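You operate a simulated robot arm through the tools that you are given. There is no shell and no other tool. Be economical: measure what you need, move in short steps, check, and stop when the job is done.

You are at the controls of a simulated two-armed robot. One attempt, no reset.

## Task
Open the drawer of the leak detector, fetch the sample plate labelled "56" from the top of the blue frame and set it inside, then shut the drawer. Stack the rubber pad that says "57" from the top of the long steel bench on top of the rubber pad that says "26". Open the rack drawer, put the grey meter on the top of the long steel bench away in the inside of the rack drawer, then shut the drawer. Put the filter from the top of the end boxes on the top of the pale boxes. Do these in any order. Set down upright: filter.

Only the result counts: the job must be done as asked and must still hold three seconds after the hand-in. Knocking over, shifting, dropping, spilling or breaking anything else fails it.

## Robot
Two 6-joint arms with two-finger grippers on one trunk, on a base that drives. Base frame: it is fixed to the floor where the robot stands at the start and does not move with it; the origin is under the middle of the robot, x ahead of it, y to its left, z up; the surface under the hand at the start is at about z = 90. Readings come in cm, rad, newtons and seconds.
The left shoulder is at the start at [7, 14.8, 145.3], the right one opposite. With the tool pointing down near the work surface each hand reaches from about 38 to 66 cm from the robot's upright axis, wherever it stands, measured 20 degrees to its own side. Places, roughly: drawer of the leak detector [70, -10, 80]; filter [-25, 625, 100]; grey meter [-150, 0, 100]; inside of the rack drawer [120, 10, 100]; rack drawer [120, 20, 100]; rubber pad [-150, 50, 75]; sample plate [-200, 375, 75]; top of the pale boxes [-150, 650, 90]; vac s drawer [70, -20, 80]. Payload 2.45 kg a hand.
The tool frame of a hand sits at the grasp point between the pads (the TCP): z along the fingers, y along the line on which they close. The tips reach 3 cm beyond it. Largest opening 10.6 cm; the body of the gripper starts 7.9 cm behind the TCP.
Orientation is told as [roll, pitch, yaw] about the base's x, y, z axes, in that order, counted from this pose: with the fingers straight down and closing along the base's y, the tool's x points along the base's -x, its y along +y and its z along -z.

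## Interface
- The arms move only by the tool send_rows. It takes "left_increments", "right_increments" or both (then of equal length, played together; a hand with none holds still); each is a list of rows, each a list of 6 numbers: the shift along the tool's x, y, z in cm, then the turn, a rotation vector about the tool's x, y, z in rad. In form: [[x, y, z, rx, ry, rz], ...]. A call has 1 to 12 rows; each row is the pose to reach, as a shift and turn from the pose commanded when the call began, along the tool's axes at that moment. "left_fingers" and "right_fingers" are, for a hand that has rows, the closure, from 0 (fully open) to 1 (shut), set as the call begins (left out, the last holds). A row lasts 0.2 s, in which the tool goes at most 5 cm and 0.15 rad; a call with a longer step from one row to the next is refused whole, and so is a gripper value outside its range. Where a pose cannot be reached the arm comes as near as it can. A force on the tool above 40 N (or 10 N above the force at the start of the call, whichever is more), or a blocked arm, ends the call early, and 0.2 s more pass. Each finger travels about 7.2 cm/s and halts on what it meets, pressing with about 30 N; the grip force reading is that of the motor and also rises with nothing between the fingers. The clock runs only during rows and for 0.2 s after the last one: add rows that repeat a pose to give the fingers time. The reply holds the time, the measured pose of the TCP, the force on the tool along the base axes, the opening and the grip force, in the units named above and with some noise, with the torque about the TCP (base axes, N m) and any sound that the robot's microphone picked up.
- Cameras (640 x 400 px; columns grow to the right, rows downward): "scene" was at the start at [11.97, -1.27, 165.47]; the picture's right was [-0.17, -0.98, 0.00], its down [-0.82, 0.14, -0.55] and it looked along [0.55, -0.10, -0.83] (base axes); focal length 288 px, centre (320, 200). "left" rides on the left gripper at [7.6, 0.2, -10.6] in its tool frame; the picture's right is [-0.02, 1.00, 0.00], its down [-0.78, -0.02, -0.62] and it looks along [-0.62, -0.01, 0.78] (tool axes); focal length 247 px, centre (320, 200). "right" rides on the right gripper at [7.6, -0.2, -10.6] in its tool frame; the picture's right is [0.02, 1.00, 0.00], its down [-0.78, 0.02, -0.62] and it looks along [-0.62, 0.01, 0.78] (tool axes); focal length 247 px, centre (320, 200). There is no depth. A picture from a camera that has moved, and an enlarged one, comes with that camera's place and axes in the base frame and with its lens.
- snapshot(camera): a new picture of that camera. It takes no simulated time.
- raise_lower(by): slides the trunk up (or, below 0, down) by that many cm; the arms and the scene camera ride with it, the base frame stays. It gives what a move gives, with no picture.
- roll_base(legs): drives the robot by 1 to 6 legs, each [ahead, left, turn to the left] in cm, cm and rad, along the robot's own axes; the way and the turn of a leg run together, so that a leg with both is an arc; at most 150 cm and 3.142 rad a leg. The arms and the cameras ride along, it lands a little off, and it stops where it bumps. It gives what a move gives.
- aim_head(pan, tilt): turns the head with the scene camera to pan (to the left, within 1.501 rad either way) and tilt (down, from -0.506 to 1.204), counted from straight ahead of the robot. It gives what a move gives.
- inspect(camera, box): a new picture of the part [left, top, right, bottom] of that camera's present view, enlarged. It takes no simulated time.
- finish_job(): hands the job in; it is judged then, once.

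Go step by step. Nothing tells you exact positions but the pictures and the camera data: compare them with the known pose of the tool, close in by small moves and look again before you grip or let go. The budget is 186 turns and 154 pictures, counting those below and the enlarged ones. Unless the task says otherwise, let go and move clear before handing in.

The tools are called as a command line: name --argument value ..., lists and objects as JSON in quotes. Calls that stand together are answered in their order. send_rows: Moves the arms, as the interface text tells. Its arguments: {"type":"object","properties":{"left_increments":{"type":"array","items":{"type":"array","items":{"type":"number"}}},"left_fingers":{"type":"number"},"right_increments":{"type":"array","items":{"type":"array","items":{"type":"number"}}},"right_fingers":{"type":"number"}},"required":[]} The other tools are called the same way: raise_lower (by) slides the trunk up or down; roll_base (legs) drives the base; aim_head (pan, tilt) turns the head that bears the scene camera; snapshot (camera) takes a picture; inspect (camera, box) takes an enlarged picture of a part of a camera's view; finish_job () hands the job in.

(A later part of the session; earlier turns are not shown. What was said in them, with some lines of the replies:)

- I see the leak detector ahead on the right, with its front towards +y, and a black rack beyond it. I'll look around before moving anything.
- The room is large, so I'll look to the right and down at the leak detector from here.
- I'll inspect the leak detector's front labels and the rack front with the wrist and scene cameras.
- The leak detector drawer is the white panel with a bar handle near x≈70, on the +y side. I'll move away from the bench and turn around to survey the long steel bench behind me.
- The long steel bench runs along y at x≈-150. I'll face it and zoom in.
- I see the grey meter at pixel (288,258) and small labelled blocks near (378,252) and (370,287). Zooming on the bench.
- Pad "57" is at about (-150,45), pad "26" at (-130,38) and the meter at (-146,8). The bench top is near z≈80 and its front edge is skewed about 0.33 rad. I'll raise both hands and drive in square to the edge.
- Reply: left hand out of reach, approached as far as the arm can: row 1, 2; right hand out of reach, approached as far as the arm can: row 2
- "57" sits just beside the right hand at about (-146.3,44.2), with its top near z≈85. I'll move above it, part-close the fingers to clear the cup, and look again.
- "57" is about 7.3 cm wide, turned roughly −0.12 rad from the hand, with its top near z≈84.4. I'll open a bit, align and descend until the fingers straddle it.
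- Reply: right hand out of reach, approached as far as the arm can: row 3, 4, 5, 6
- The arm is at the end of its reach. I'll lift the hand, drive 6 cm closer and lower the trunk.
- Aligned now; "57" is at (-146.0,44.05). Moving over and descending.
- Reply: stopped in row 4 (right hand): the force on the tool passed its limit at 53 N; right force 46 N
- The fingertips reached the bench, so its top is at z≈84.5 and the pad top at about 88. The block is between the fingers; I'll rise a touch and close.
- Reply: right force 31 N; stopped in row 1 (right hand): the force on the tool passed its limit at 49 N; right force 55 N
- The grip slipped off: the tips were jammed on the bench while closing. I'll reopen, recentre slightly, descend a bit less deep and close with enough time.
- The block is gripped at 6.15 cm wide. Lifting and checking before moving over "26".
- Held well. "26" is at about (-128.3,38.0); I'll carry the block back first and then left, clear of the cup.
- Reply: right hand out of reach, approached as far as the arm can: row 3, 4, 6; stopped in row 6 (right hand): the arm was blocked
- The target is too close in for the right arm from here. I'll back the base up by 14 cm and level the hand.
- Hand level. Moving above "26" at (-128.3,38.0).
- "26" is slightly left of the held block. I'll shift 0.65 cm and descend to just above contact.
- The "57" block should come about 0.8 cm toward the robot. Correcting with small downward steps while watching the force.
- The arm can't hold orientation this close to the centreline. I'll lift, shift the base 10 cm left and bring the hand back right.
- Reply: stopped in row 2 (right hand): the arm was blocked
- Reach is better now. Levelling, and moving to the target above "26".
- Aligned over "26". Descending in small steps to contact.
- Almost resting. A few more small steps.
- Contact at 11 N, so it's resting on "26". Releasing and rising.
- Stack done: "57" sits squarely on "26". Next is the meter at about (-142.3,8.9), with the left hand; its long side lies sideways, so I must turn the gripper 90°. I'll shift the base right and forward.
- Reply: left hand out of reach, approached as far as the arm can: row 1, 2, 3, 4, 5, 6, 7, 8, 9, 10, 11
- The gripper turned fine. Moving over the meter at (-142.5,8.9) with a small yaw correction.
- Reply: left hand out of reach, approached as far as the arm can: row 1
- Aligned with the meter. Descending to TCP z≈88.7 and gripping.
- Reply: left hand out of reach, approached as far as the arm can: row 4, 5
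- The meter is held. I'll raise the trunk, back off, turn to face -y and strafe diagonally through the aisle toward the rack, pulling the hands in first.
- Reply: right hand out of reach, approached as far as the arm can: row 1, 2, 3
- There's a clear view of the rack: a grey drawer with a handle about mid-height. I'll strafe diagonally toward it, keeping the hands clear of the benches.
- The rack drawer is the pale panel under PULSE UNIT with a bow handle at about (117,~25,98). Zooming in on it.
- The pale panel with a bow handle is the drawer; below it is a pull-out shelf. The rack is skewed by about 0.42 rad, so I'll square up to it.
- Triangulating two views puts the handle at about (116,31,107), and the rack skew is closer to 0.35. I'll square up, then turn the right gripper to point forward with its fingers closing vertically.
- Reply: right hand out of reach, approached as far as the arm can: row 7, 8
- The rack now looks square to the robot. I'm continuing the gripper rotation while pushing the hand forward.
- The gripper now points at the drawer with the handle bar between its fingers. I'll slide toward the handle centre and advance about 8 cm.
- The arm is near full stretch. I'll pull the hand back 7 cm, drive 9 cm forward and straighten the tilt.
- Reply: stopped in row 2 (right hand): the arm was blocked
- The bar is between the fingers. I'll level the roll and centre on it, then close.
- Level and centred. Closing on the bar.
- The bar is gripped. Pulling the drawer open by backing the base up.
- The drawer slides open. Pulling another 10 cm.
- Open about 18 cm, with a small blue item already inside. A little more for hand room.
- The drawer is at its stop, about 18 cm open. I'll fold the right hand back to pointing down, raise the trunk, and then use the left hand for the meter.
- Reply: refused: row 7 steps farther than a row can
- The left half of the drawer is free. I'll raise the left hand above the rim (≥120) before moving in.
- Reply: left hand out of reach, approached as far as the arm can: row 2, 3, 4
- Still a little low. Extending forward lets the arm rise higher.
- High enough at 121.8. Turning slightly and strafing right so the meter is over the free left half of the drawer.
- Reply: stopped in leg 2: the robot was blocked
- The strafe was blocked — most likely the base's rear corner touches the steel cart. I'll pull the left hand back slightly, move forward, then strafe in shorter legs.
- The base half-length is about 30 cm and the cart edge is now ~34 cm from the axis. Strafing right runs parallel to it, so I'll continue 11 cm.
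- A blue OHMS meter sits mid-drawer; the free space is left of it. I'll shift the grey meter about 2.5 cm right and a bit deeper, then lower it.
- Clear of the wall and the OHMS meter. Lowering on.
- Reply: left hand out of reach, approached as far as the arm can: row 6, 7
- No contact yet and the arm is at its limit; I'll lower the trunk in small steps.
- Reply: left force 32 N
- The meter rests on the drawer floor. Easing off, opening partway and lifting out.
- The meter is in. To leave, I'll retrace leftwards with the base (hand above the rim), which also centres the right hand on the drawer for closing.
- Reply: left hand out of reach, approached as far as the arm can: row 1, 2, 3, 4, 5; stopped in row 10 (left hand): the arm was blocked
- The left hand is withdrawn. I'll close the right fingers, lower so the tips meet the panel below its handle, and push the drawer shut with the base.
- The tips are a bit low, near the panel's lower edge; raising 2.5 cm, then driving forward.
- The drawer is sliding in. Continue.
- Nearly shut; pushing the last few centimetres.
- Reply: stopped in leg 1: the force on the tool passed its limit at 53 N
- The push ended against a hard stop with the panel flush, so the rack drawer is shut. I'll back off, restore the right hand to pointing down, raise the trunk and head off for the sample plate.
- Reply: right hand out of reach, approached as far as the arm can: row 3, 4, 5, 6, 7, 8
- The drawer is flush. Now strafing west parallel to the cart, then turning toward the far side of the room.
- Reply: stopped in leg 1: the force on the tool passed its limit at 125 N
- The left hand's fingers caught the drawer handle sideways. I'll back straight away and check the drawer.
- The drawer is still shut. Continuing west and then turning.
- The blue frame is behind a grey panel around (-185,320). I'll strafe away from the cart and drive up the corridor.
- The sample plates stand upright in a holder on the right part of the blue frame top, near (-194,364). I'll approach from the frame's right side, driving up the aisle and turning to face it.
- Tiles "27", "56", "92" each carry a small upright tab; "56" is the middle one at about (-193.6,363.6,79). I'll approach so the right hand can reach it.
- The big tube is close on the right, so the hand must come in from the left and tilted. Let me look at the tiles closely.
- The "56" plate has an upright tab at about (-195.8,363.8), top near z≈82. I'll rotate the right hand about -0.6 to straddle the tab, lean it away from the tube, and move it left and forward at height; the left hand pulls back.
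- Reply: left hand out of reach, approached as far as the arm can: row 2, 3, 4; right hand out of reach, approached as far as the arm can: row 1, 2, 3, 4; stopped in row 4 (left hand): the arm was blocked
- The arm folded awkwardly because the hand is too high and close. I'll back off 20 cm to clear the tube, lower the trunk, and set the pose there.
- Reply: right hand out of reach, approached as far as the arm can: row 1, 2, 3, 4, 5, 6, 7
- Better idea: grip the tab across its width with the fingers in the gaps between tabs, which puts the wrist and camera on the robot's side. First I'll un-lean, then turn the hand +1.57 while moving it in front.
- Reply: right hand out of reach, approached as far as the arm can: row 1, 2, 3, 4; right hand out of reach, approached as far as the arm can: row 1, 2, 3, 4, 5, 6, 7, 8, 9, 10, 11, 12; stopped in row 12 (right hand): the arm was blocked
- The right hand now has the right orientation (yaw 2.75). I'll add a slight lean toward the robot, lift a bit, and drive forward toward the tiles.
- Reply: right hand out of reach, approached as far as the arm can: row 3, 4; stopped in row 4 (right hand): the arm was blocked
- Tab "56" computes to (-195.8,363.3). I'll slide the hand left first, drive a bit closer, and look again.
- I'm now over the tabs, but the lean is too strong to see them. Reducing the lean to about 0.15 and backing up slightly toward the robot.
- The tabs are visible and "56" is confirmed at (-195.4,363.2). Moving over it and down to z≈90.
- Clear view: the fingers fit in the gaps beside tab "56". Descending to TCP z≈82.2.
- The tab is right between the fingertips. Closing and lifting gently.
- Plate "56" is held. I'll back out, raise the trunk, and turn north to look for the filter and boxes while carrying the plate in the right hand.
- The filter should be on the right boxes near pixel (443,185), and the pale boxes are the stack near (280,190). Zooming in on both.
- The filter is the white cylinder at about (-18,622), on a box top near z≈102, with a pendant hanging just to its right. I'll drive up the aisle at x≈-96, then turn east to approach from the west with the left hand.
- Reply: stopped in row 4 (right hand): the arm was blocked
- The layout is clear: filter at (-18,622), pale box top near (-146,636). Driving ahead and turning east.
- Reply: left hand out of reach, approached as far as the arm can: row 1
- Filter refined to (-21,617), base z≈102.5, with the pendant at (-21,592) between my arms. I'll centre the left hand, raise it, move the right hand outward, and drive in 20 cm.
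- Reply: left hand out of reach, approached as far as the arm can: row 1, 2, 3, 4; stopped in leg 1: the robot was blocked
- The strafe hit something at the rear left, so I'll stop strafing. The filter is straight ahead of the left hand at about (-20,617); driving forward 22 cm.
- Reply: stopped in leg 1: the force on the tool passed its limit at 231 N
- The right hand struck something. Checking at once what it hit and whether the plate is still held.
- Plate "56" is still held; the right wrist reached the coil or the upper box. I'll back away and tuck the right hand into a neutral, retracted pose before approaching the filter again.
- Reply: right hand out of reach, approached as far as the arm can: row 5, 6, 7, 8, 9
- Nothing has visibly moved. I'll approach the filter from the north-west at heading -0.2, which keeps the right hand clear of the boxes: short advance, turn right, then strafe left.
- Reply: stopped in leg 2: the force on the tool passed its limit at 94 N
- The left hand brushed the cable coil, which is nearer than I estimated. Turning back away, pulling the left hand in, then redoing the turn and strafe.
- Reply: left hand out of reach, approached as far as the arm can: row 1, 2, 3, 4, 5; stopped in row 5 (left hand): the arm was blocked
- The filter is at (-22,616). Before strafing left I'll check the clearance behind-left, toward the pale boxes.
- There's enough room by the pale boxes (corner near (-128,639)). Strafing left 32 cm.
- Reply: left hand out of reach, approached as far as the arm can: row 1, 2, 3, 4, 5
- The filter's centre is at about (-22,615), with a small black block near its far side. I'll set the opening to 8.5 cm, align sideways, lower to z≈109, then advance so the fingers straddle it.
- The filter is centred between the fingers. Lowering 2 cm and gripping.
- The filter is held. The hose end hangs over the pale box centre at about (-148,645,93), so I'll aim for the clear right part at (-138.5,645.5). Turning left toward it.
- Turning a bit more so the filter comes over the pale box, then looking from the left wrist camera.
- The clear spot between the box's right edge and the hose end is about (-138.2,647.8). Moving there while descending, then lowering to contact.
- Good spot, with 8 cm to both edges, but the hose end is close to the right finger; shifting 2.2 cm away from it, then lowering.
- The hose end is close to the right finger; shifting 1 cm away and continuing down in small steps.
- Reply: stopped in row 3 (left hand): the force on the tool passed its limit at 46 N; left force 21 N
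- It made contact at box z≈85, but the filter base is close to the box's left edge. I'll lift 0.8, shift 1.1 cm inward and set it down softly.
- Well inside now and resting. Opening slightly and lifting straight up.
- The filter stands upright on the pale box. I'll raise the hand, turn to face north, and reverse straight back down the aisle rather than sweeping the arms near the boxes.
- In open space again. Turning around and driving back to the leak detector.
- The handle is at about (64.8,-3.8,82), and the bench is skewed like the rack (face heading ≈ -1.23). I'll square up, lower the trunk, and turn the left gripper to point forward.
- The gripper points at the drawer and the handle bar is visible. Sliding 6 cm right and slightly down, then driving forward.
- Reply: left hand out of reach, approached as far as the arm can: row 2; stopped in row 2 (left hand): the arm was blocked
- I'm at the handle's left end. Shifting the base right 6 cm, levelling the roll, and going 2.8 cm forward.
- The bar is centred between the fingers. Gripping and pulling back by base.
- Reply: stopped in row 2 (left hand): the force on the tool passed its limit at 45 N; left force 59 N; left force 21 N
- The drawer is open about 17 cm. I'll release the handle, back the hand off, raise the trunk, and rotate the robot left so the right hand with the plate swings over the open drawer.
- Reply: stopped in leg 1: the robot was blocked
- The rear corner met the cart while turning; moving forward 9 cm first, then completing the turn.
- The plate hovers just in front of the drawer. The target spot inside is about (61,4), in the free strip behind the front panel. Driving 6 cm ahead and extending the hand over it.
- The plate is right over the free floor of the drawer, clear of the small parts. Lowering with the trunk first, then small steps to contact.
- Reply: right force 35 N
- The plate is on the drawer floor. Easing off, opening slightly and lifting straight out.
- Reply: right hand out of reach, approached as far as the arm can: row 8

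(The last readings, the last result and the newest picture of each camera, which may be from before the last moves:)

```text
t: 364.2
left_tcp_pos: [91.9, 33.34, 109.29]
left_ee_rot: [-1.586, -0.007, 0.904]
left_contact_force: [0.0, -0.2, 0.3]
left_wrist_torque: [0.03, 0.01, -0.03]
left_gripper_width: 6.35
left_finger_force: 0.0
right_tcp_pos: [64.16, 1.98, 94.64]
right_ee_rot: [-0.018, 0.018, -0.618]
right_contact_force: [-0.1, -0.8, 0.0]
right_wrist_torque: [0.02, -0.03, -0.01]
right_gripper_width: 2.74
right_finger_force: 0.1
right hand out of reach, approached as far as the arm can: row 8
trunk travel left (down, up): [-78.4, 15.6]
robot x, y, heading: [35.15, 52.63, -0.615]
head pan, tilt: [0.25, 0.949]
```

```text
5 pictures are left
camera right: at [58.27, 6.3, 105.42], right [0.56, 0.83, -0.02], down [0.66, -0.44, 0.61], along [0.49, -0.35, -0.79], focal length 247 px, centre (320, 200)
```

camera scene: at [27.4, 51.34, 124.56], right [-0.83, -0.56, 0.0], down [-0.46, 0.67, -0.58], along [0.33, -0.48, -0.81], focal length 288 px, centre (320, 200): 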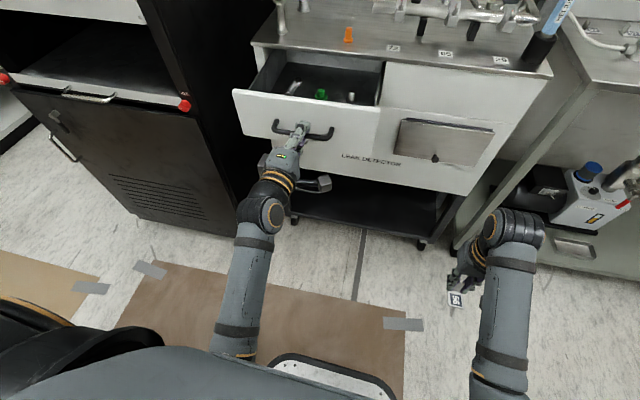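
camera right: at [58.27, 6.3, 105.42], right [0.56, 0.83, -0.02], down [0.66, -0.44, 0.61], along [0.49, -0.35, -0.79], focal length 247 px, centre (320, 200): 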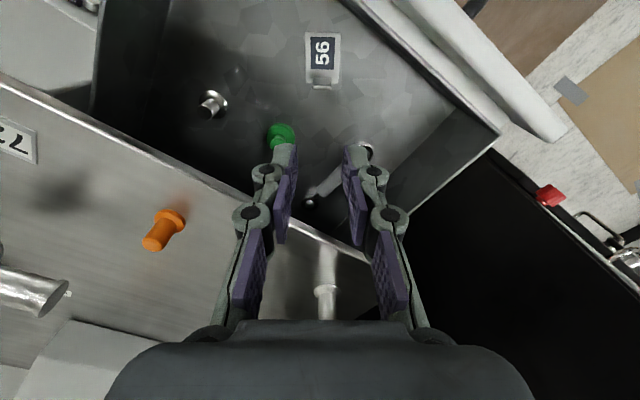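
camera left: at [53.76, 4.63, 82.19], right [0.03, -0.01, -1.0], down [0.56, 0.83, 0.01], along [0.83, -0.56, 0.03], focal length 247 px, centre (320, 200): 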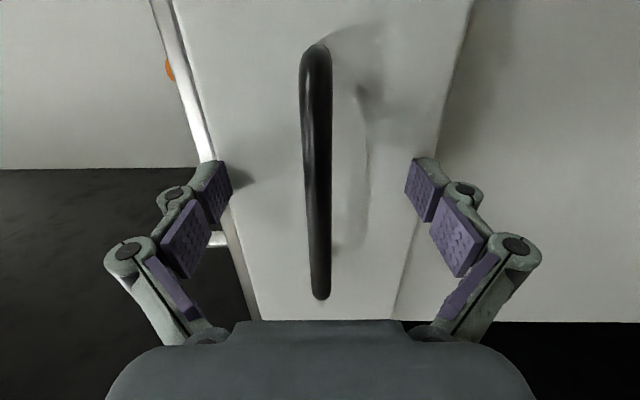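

Plate "56" lies inside the drawer. I'll retract, swing back to face the drawer squarely, and push it shut with the closed left fingers just below the handle.

raise_lower --by 11

send_rows --right_increments '[[3, 0.5, 0, 0, 0, 0], [6, 1, 0, 0, 0, 0], [9, 1.5, 0, 0, 0, 0], [11, 2, 0, 0, 0, 0]]'

roll_base --legs '[[-6, 0, 0], [-5, 3, 0], [0, 0, -0.6], [-14, -5, 0]]'

```text
t: 365.6
left_tcp_pos: [91.86, 33.37, 120.3]
left_ee_rot: [-1.585, -0.008, 0.903]
left_contact_force: [-0.8, 0.0, 0.9]
left_wrist_torque: [0.01, -0.04, 0.01]
left_gripper_width: 6.34
left_finger_force: 0.0
right_tcp_pos: [64.26, 1.95, 105.68]
right_ee_rot: [-0.017, 0.016, -0.619]
right_contact_force: [-0.2, 0.1, 0.8]
right_wrist_torque: [0.01, 0.04, 0.01]
right_gripper_width: 2.74
right_finger_force: 0.1
trunk travel left (down, up): [-89.4, 4.6]
robot x, y, heading: [35.02, 52.32, -0.618]
head pan, tilt: [0.25, 0.949]
```

```text
t: 366.6
left_tcp_pos: [91.95, 33.56, 120.39]
left_ee_rot: [-1.584, -0.008, 0.904]
left_contact_force: [-0.4, 0.4, 0.1]
left_wrist_torque: [0.03, 0.01, 0.0]
left_gripper_width: 6.37
left_finger_force: 0.1
right_tcp_pos: [57.74, 8.96, 101.89]
right_ee_rot: [-0.018, 0.014, -0.621]
right_contact_force: [-0.6, 0.3, 0.2]
right_wrist_torque: [-0.01, -0.01, -0.02]
right_gripper_width: 2.77
right_finger_force: 0.1
right hand out of reach, approached as far as the arm can: row 1, 2, 3, 4
trunk travel left (down, up): [-89.4, 4.6]
robot x, y, heading: [35.15, 52.78, -0.617]
head pan, tilt: [0.25, 0.949]
```

```text
t: 370.9
left_tcp_pos: [54.53, 24.01, 120.46]
left_ee_rot: [-1.588, -0.01, 0.294]
left_contact_force: [-0.7, 0.5, -0.2]
left_wrist_torque: [0.0, 0.04, 0.0]
left_gripper_width: 6.36
left_finger_force: 0.1
right_tcp_pos: [12.57, 23.5, 101.95]
right_ee_rot: [-0.015, 0.011, -1.231]
right_contact_force: [-0.1, -0.2, 0.2]
right_wrist_torque: [-0.04, -0.01, 0.01]
right_gripper_width: 2.77
right_finger_force: 0.2
trunk travel left (down, up): [-89.4, 4.6]
robot x, y, heading: [19.09, 71.76, -1.226]
head pan, tilt: [0.25, 0.949]
stopped in leg 4: the robot was blocked; the commanded pose is now the measured one
```

In position in front of the drawer. Closing the left fingers, lowering to z≈77.5, and pushing forward.

send_rows --left_increments '[[0, 0, 0, 0, 0, 0], [0, 0, 0, 0, 0, 0], [0, 0, 0, 0, 0, 0], [0, 0, 0, 0, 0, 0], [0, 0, 0, 0, 0, 0]]' --left_fingers 1.0

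raise_lower --by -43

roll_base --legs '[[14, 0, 0]]'

snapshot --camera "scene"

```text
t: 372.1
left_tcp_pos: [54.77, 23.77, 120.34]
left_ee_rot: [-1.586, -0.007, 0.295]
left_contact_force: [0.9, -0.6, 0.4]
left_wrist_torque: [0.04, 0.02, 0.02]
left_gripper_width: 0.01
left_finger_force: 29.1
right_tcp_pos: [12.79, 23.07, 101.88]
right_ee_rot: [-0.018, 0.014, -1.227]
right_contact_force: [-0.4, -0.3, -0.4]
right_wrist_torque: [0.0, -0.02, 0.0]
right_gripper_width: 2.79
right_finger_force: 0.1
trunk travel left (down, up): [-89.4, 4.6]
robot x, y, heading: [19.25, 71.68, -1.227]
head pan, tilt: [0.25, 0.949]
```

```text
refused: -43 is not a number from -40 to 40
```

```text
t: 373.4
left_tcp_pos: [59.5, 10.99, 120.39]
left_ee_rot: [-1.587, -0.007, 0.296]
left_contact_force: [0.0, 0.0, 0.3]
left_wrist_torque: [0.03, -0.02, -0.02]
left_gripper_width: 0.0
left_finger_force: 28.4
right_tcp_pos: [17.54, 10.31, 101.88]
right_ee_rot: [-0.018, 0.012, -1.227]
right_contact_force: [0.6, -0.1, 0.1]
right_wrist_torque: [0.01, 0.0, -0.01]
right_gripper_width: 2.75
right_finger_force: 0.0
trunk travel left (down, up): [-89.4, 4.6]
robot x, y, heading: [23.4, 59.01, -1.226]
head pan, tilt: [0.25, 0.949]
```

```text
4 pictures are left
camera scene: at [29.53, 48.36, 162.54], right [-0.83, -0.56, 0.0], down [-0.46, 0.67, -0.58], along [0.33, -0.48, -0.81], focal length 288 px, centre (320, 200)
```

scene: 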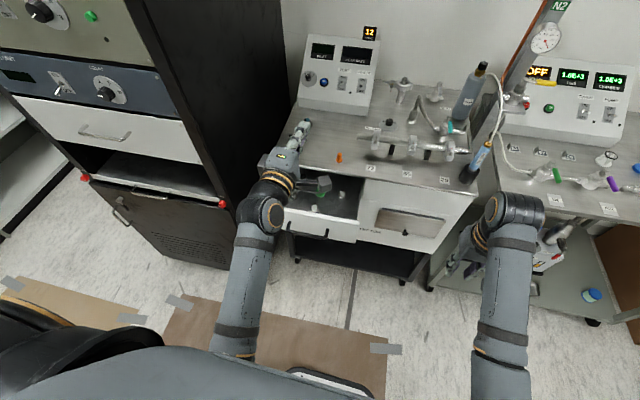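

The lowering was refused because the step was too large, so the hand only passed above the drawer. Backing up, then lowering in two steps.

roll_base --legs '[[-12, 0, 0]]'

raise_lower --by -40

raise_lower --by -2.5

```text
t: 374.7
left_tcp_pos: [55.65, 21.76, 120.11]
left_ee_rot: [-1.583, -0.007, 0.297]
left_contact_force: [-0.6, 0.2, 0.0]
left_wrist_torque: [0.0, 0.02, 0.0]
left_gripper_width: 0.01
left_finger_force: 28.8
right_tcp_pos: [13.57, 21.23, 101.85]
right_ee_rot: [-0.018, 0.016, -1.229]
right_contact_force: [-0.1, -0.9, 0.4]
right_wrist_torque: [0.01, 0.0, 0.0]
right_gripper_width: 2.77
right_finger_force: 0.0
trunk travel left (down, up): [-89.4, 4.6]
robot x, y, heading: [19.53, 70.15, -1.223]
head pan, tilt: [0.25, 0.949]
```

```text
t: 378.5
left_tcp_pos: [55.59, 21.93, 80.27]
left_ee_rot: [-1.584, -0.006, 0.297]
left_contact_force: [0.2, 0.2, -0.4]
left_wrist_torque: [0.0, 0.01, -0.02]
left_gripper_width: 0.02
left_finger_force: 28.9
right_tcp_pos: [13.61, 21.35, 61.97]
right_ee_rot: [-0.017, 0.013, -1.228]
right_contact_force: [-0.1, 0.1, 0.5]
right_wrist_torque: [0.02, -0.01, 0.03]
right_gripper_width: 2.75
right_finger_force: 0.2
trunk travel left (down, up): [-49.4, 44.6]
robot x, y, heading: [19.6, 70.2, -1.227]
head pan, tilt: [0.25, 0.949]
```

```text
t: 379.2
left_tcp_pos: [55.65, 21.89, 77.7]
left_ee_rot: [-1.585, -0.007, 0.295]
left_contact_force: [0.1, -0.4, 0.4]
left_wrist_torque: [0.03, -0.02, 0.01]
left_gripper_width: 0.0
left_finger_force: 28.6
right_tcp_pos: [13.49, 21.23, 59.35]
right_ee_rot: [-0.018, 0.013, -1.229]
right_contact_force: [0.4, 0.1, 0.3]
right_wrist_torque: [0.01, -0.02, -0.01]
right_gripper_width: 2.76
right_finger_force: 0.0
trunk travel left (down, up): [-46.9, 47.1]
robot x, y, heading: [19.98, 70.2, -1.228]
head pan, tilt: [0.25, 0.949]
```

roll_base --legs '[[12, 0, 0], [9, 0, 0]]'

roll_base --legs '[[5, 0, 0]]'

snapshot --camera "scene"

```text
t: 381.1
left_tcp_pos: [62.66, 2.12, 77.67]
left_ee_rot: [-1.583, -0.007, 0.297]
left_contact_force: [0.5, -0.4, 0.0]
left_wrist_torque: [-0.04, -0.01, -0.03]
left_gripper_width: 0.01
left_finger_force: 28.8
right_tcp_pos: [20.6, 1.54, 59.25]
right_ee_rot: [-0.016, 0.015, -1.228]
right_contact_force: [-0.1, -1.3, -0.2]
right_wrist_torque: [0.03, -0.03, -0.02]
right_gripper_width: 2.75
right_finger_force: 0.0
trunk travel left (down, up): [-46.9, 47.1]
robot x, y, heading: [26.67, 50.55, -1.223]
head pan, tilt: [0.25, 0.949]
```

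```text
t: 382.1
left_tcp_pos: [64.24, -1.59, 77.68]
left_ee_rot: [-1.583, -0.005, 0.299]
left_contact_force: [-0.9, 1.7, -1.1]
left_wrist_torque: [0.02, 0.02, 0.02]
left_gripper_width: 0.0
left_finger_force: 28.8
right_tcp_pos: [22.2, -2.55, 59.34]
right_ee_rot: [-0.017, 0.015, -1.223]
right_contact_force: [-0.9, -0.1, 0.2]
right_wrist_torque: [0.0, -0.01, 0.0]
right_gripper_width: 2.77
right_finger_force: 0.0
trunk travel left (down, up): [-46.9, 47.1]
robot x, y, heading: [28.87, 46.28, -1.224]
head pan, tilt: [0.25, 0.949]
stopped in leg 1: the force on the tool passed its limit at 138 N (the readings are from after the stop); the commanded pose is now the measured one
```

```text
3 pictures are left
camera scene: at [34.21, 35.43, 120.01], right [-0.83, -0.56, 0.0], down [-0.46, 0.67, -0.58], along [0.33, -0.48, -0.81], focal length 288 px, centre (320, 200)
```

scene: 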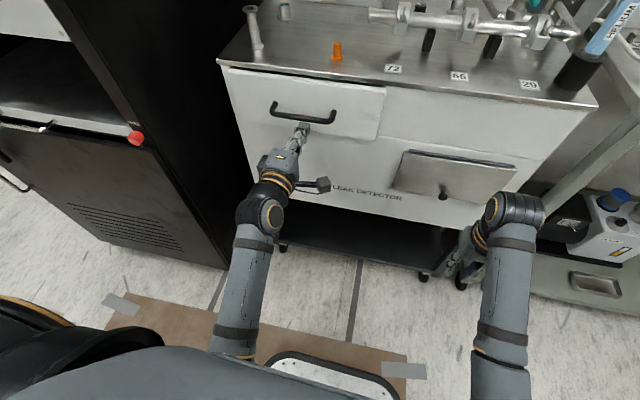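

roll_base --legs '[[-10, 0, 0]]'

inspect --camera "scene" --box '[200, 30, 480, 230]'

```text
t: 383.3
left_tcp_pos: [60.88, 7.61, 77.69]
left_ee_rot: [-1.584, -0.009, 0.298]
left_contact_force: [-0.4, 0.0, 0.4]
left_wrist_torque: [0.01, 0.01, 0.0]
left_gripper_width: 0.02
left_finger_force: 29.2
right_tcp_pos: [18.93, 6.62, 59.43]
right_ee_rot: [-0.017, 0.012, -1.226]
right_contact_force: [0.4, -0.3, 0.3]
right_wrist_torque: [0.0, -0.01, 0.01]
right_gripper_width: 2.76
right_finger_force: 0.1
trunk travel left (down, up): [-46.9, 47.1]
robot x, y, heading: [24.9, 55.51, -1.219]
head pan, tilt: [0.25, 0.949]
```

```text
2.00 times, centred on (340, 130) of scene
camera zoom: at [30.88, 44.64, 120.03], right [-0.83, -0.56, 0.0], down [-0.46, 0.67, -0.58], along [0.33, -0.48, -0.81], focal length 577 px, centre (280, 340)
```

zoom: 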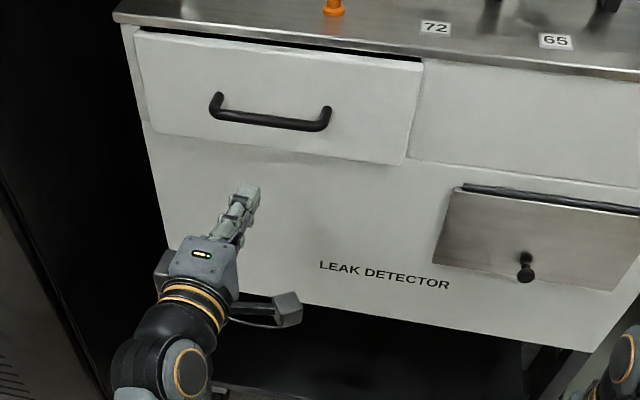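

The leak detector drawer is back against its stop, with the front sitting as it did at the start. Both hands are clear, so I'm handing the job in.

finish_job

```text
The job is handed in.
```

All four parts are done and handed in:
- **Sample plate "56":** inside the leak detector drawer, which is shut.
- **Pads:** "57" is stacked on "26".
- **Grey meter:** inside the rack drawer, which is shut.
- **Filter:** standing upright on the pale boxes.

On the way, the arms hit the rack drawer handle, something beside the end boxes and the hanging cable coil. The base also bumped the steel cart and something near the pale boxes. I saw nothing moved in the pictures I took, but I didn't check the cart or the spot by the pale boxes.
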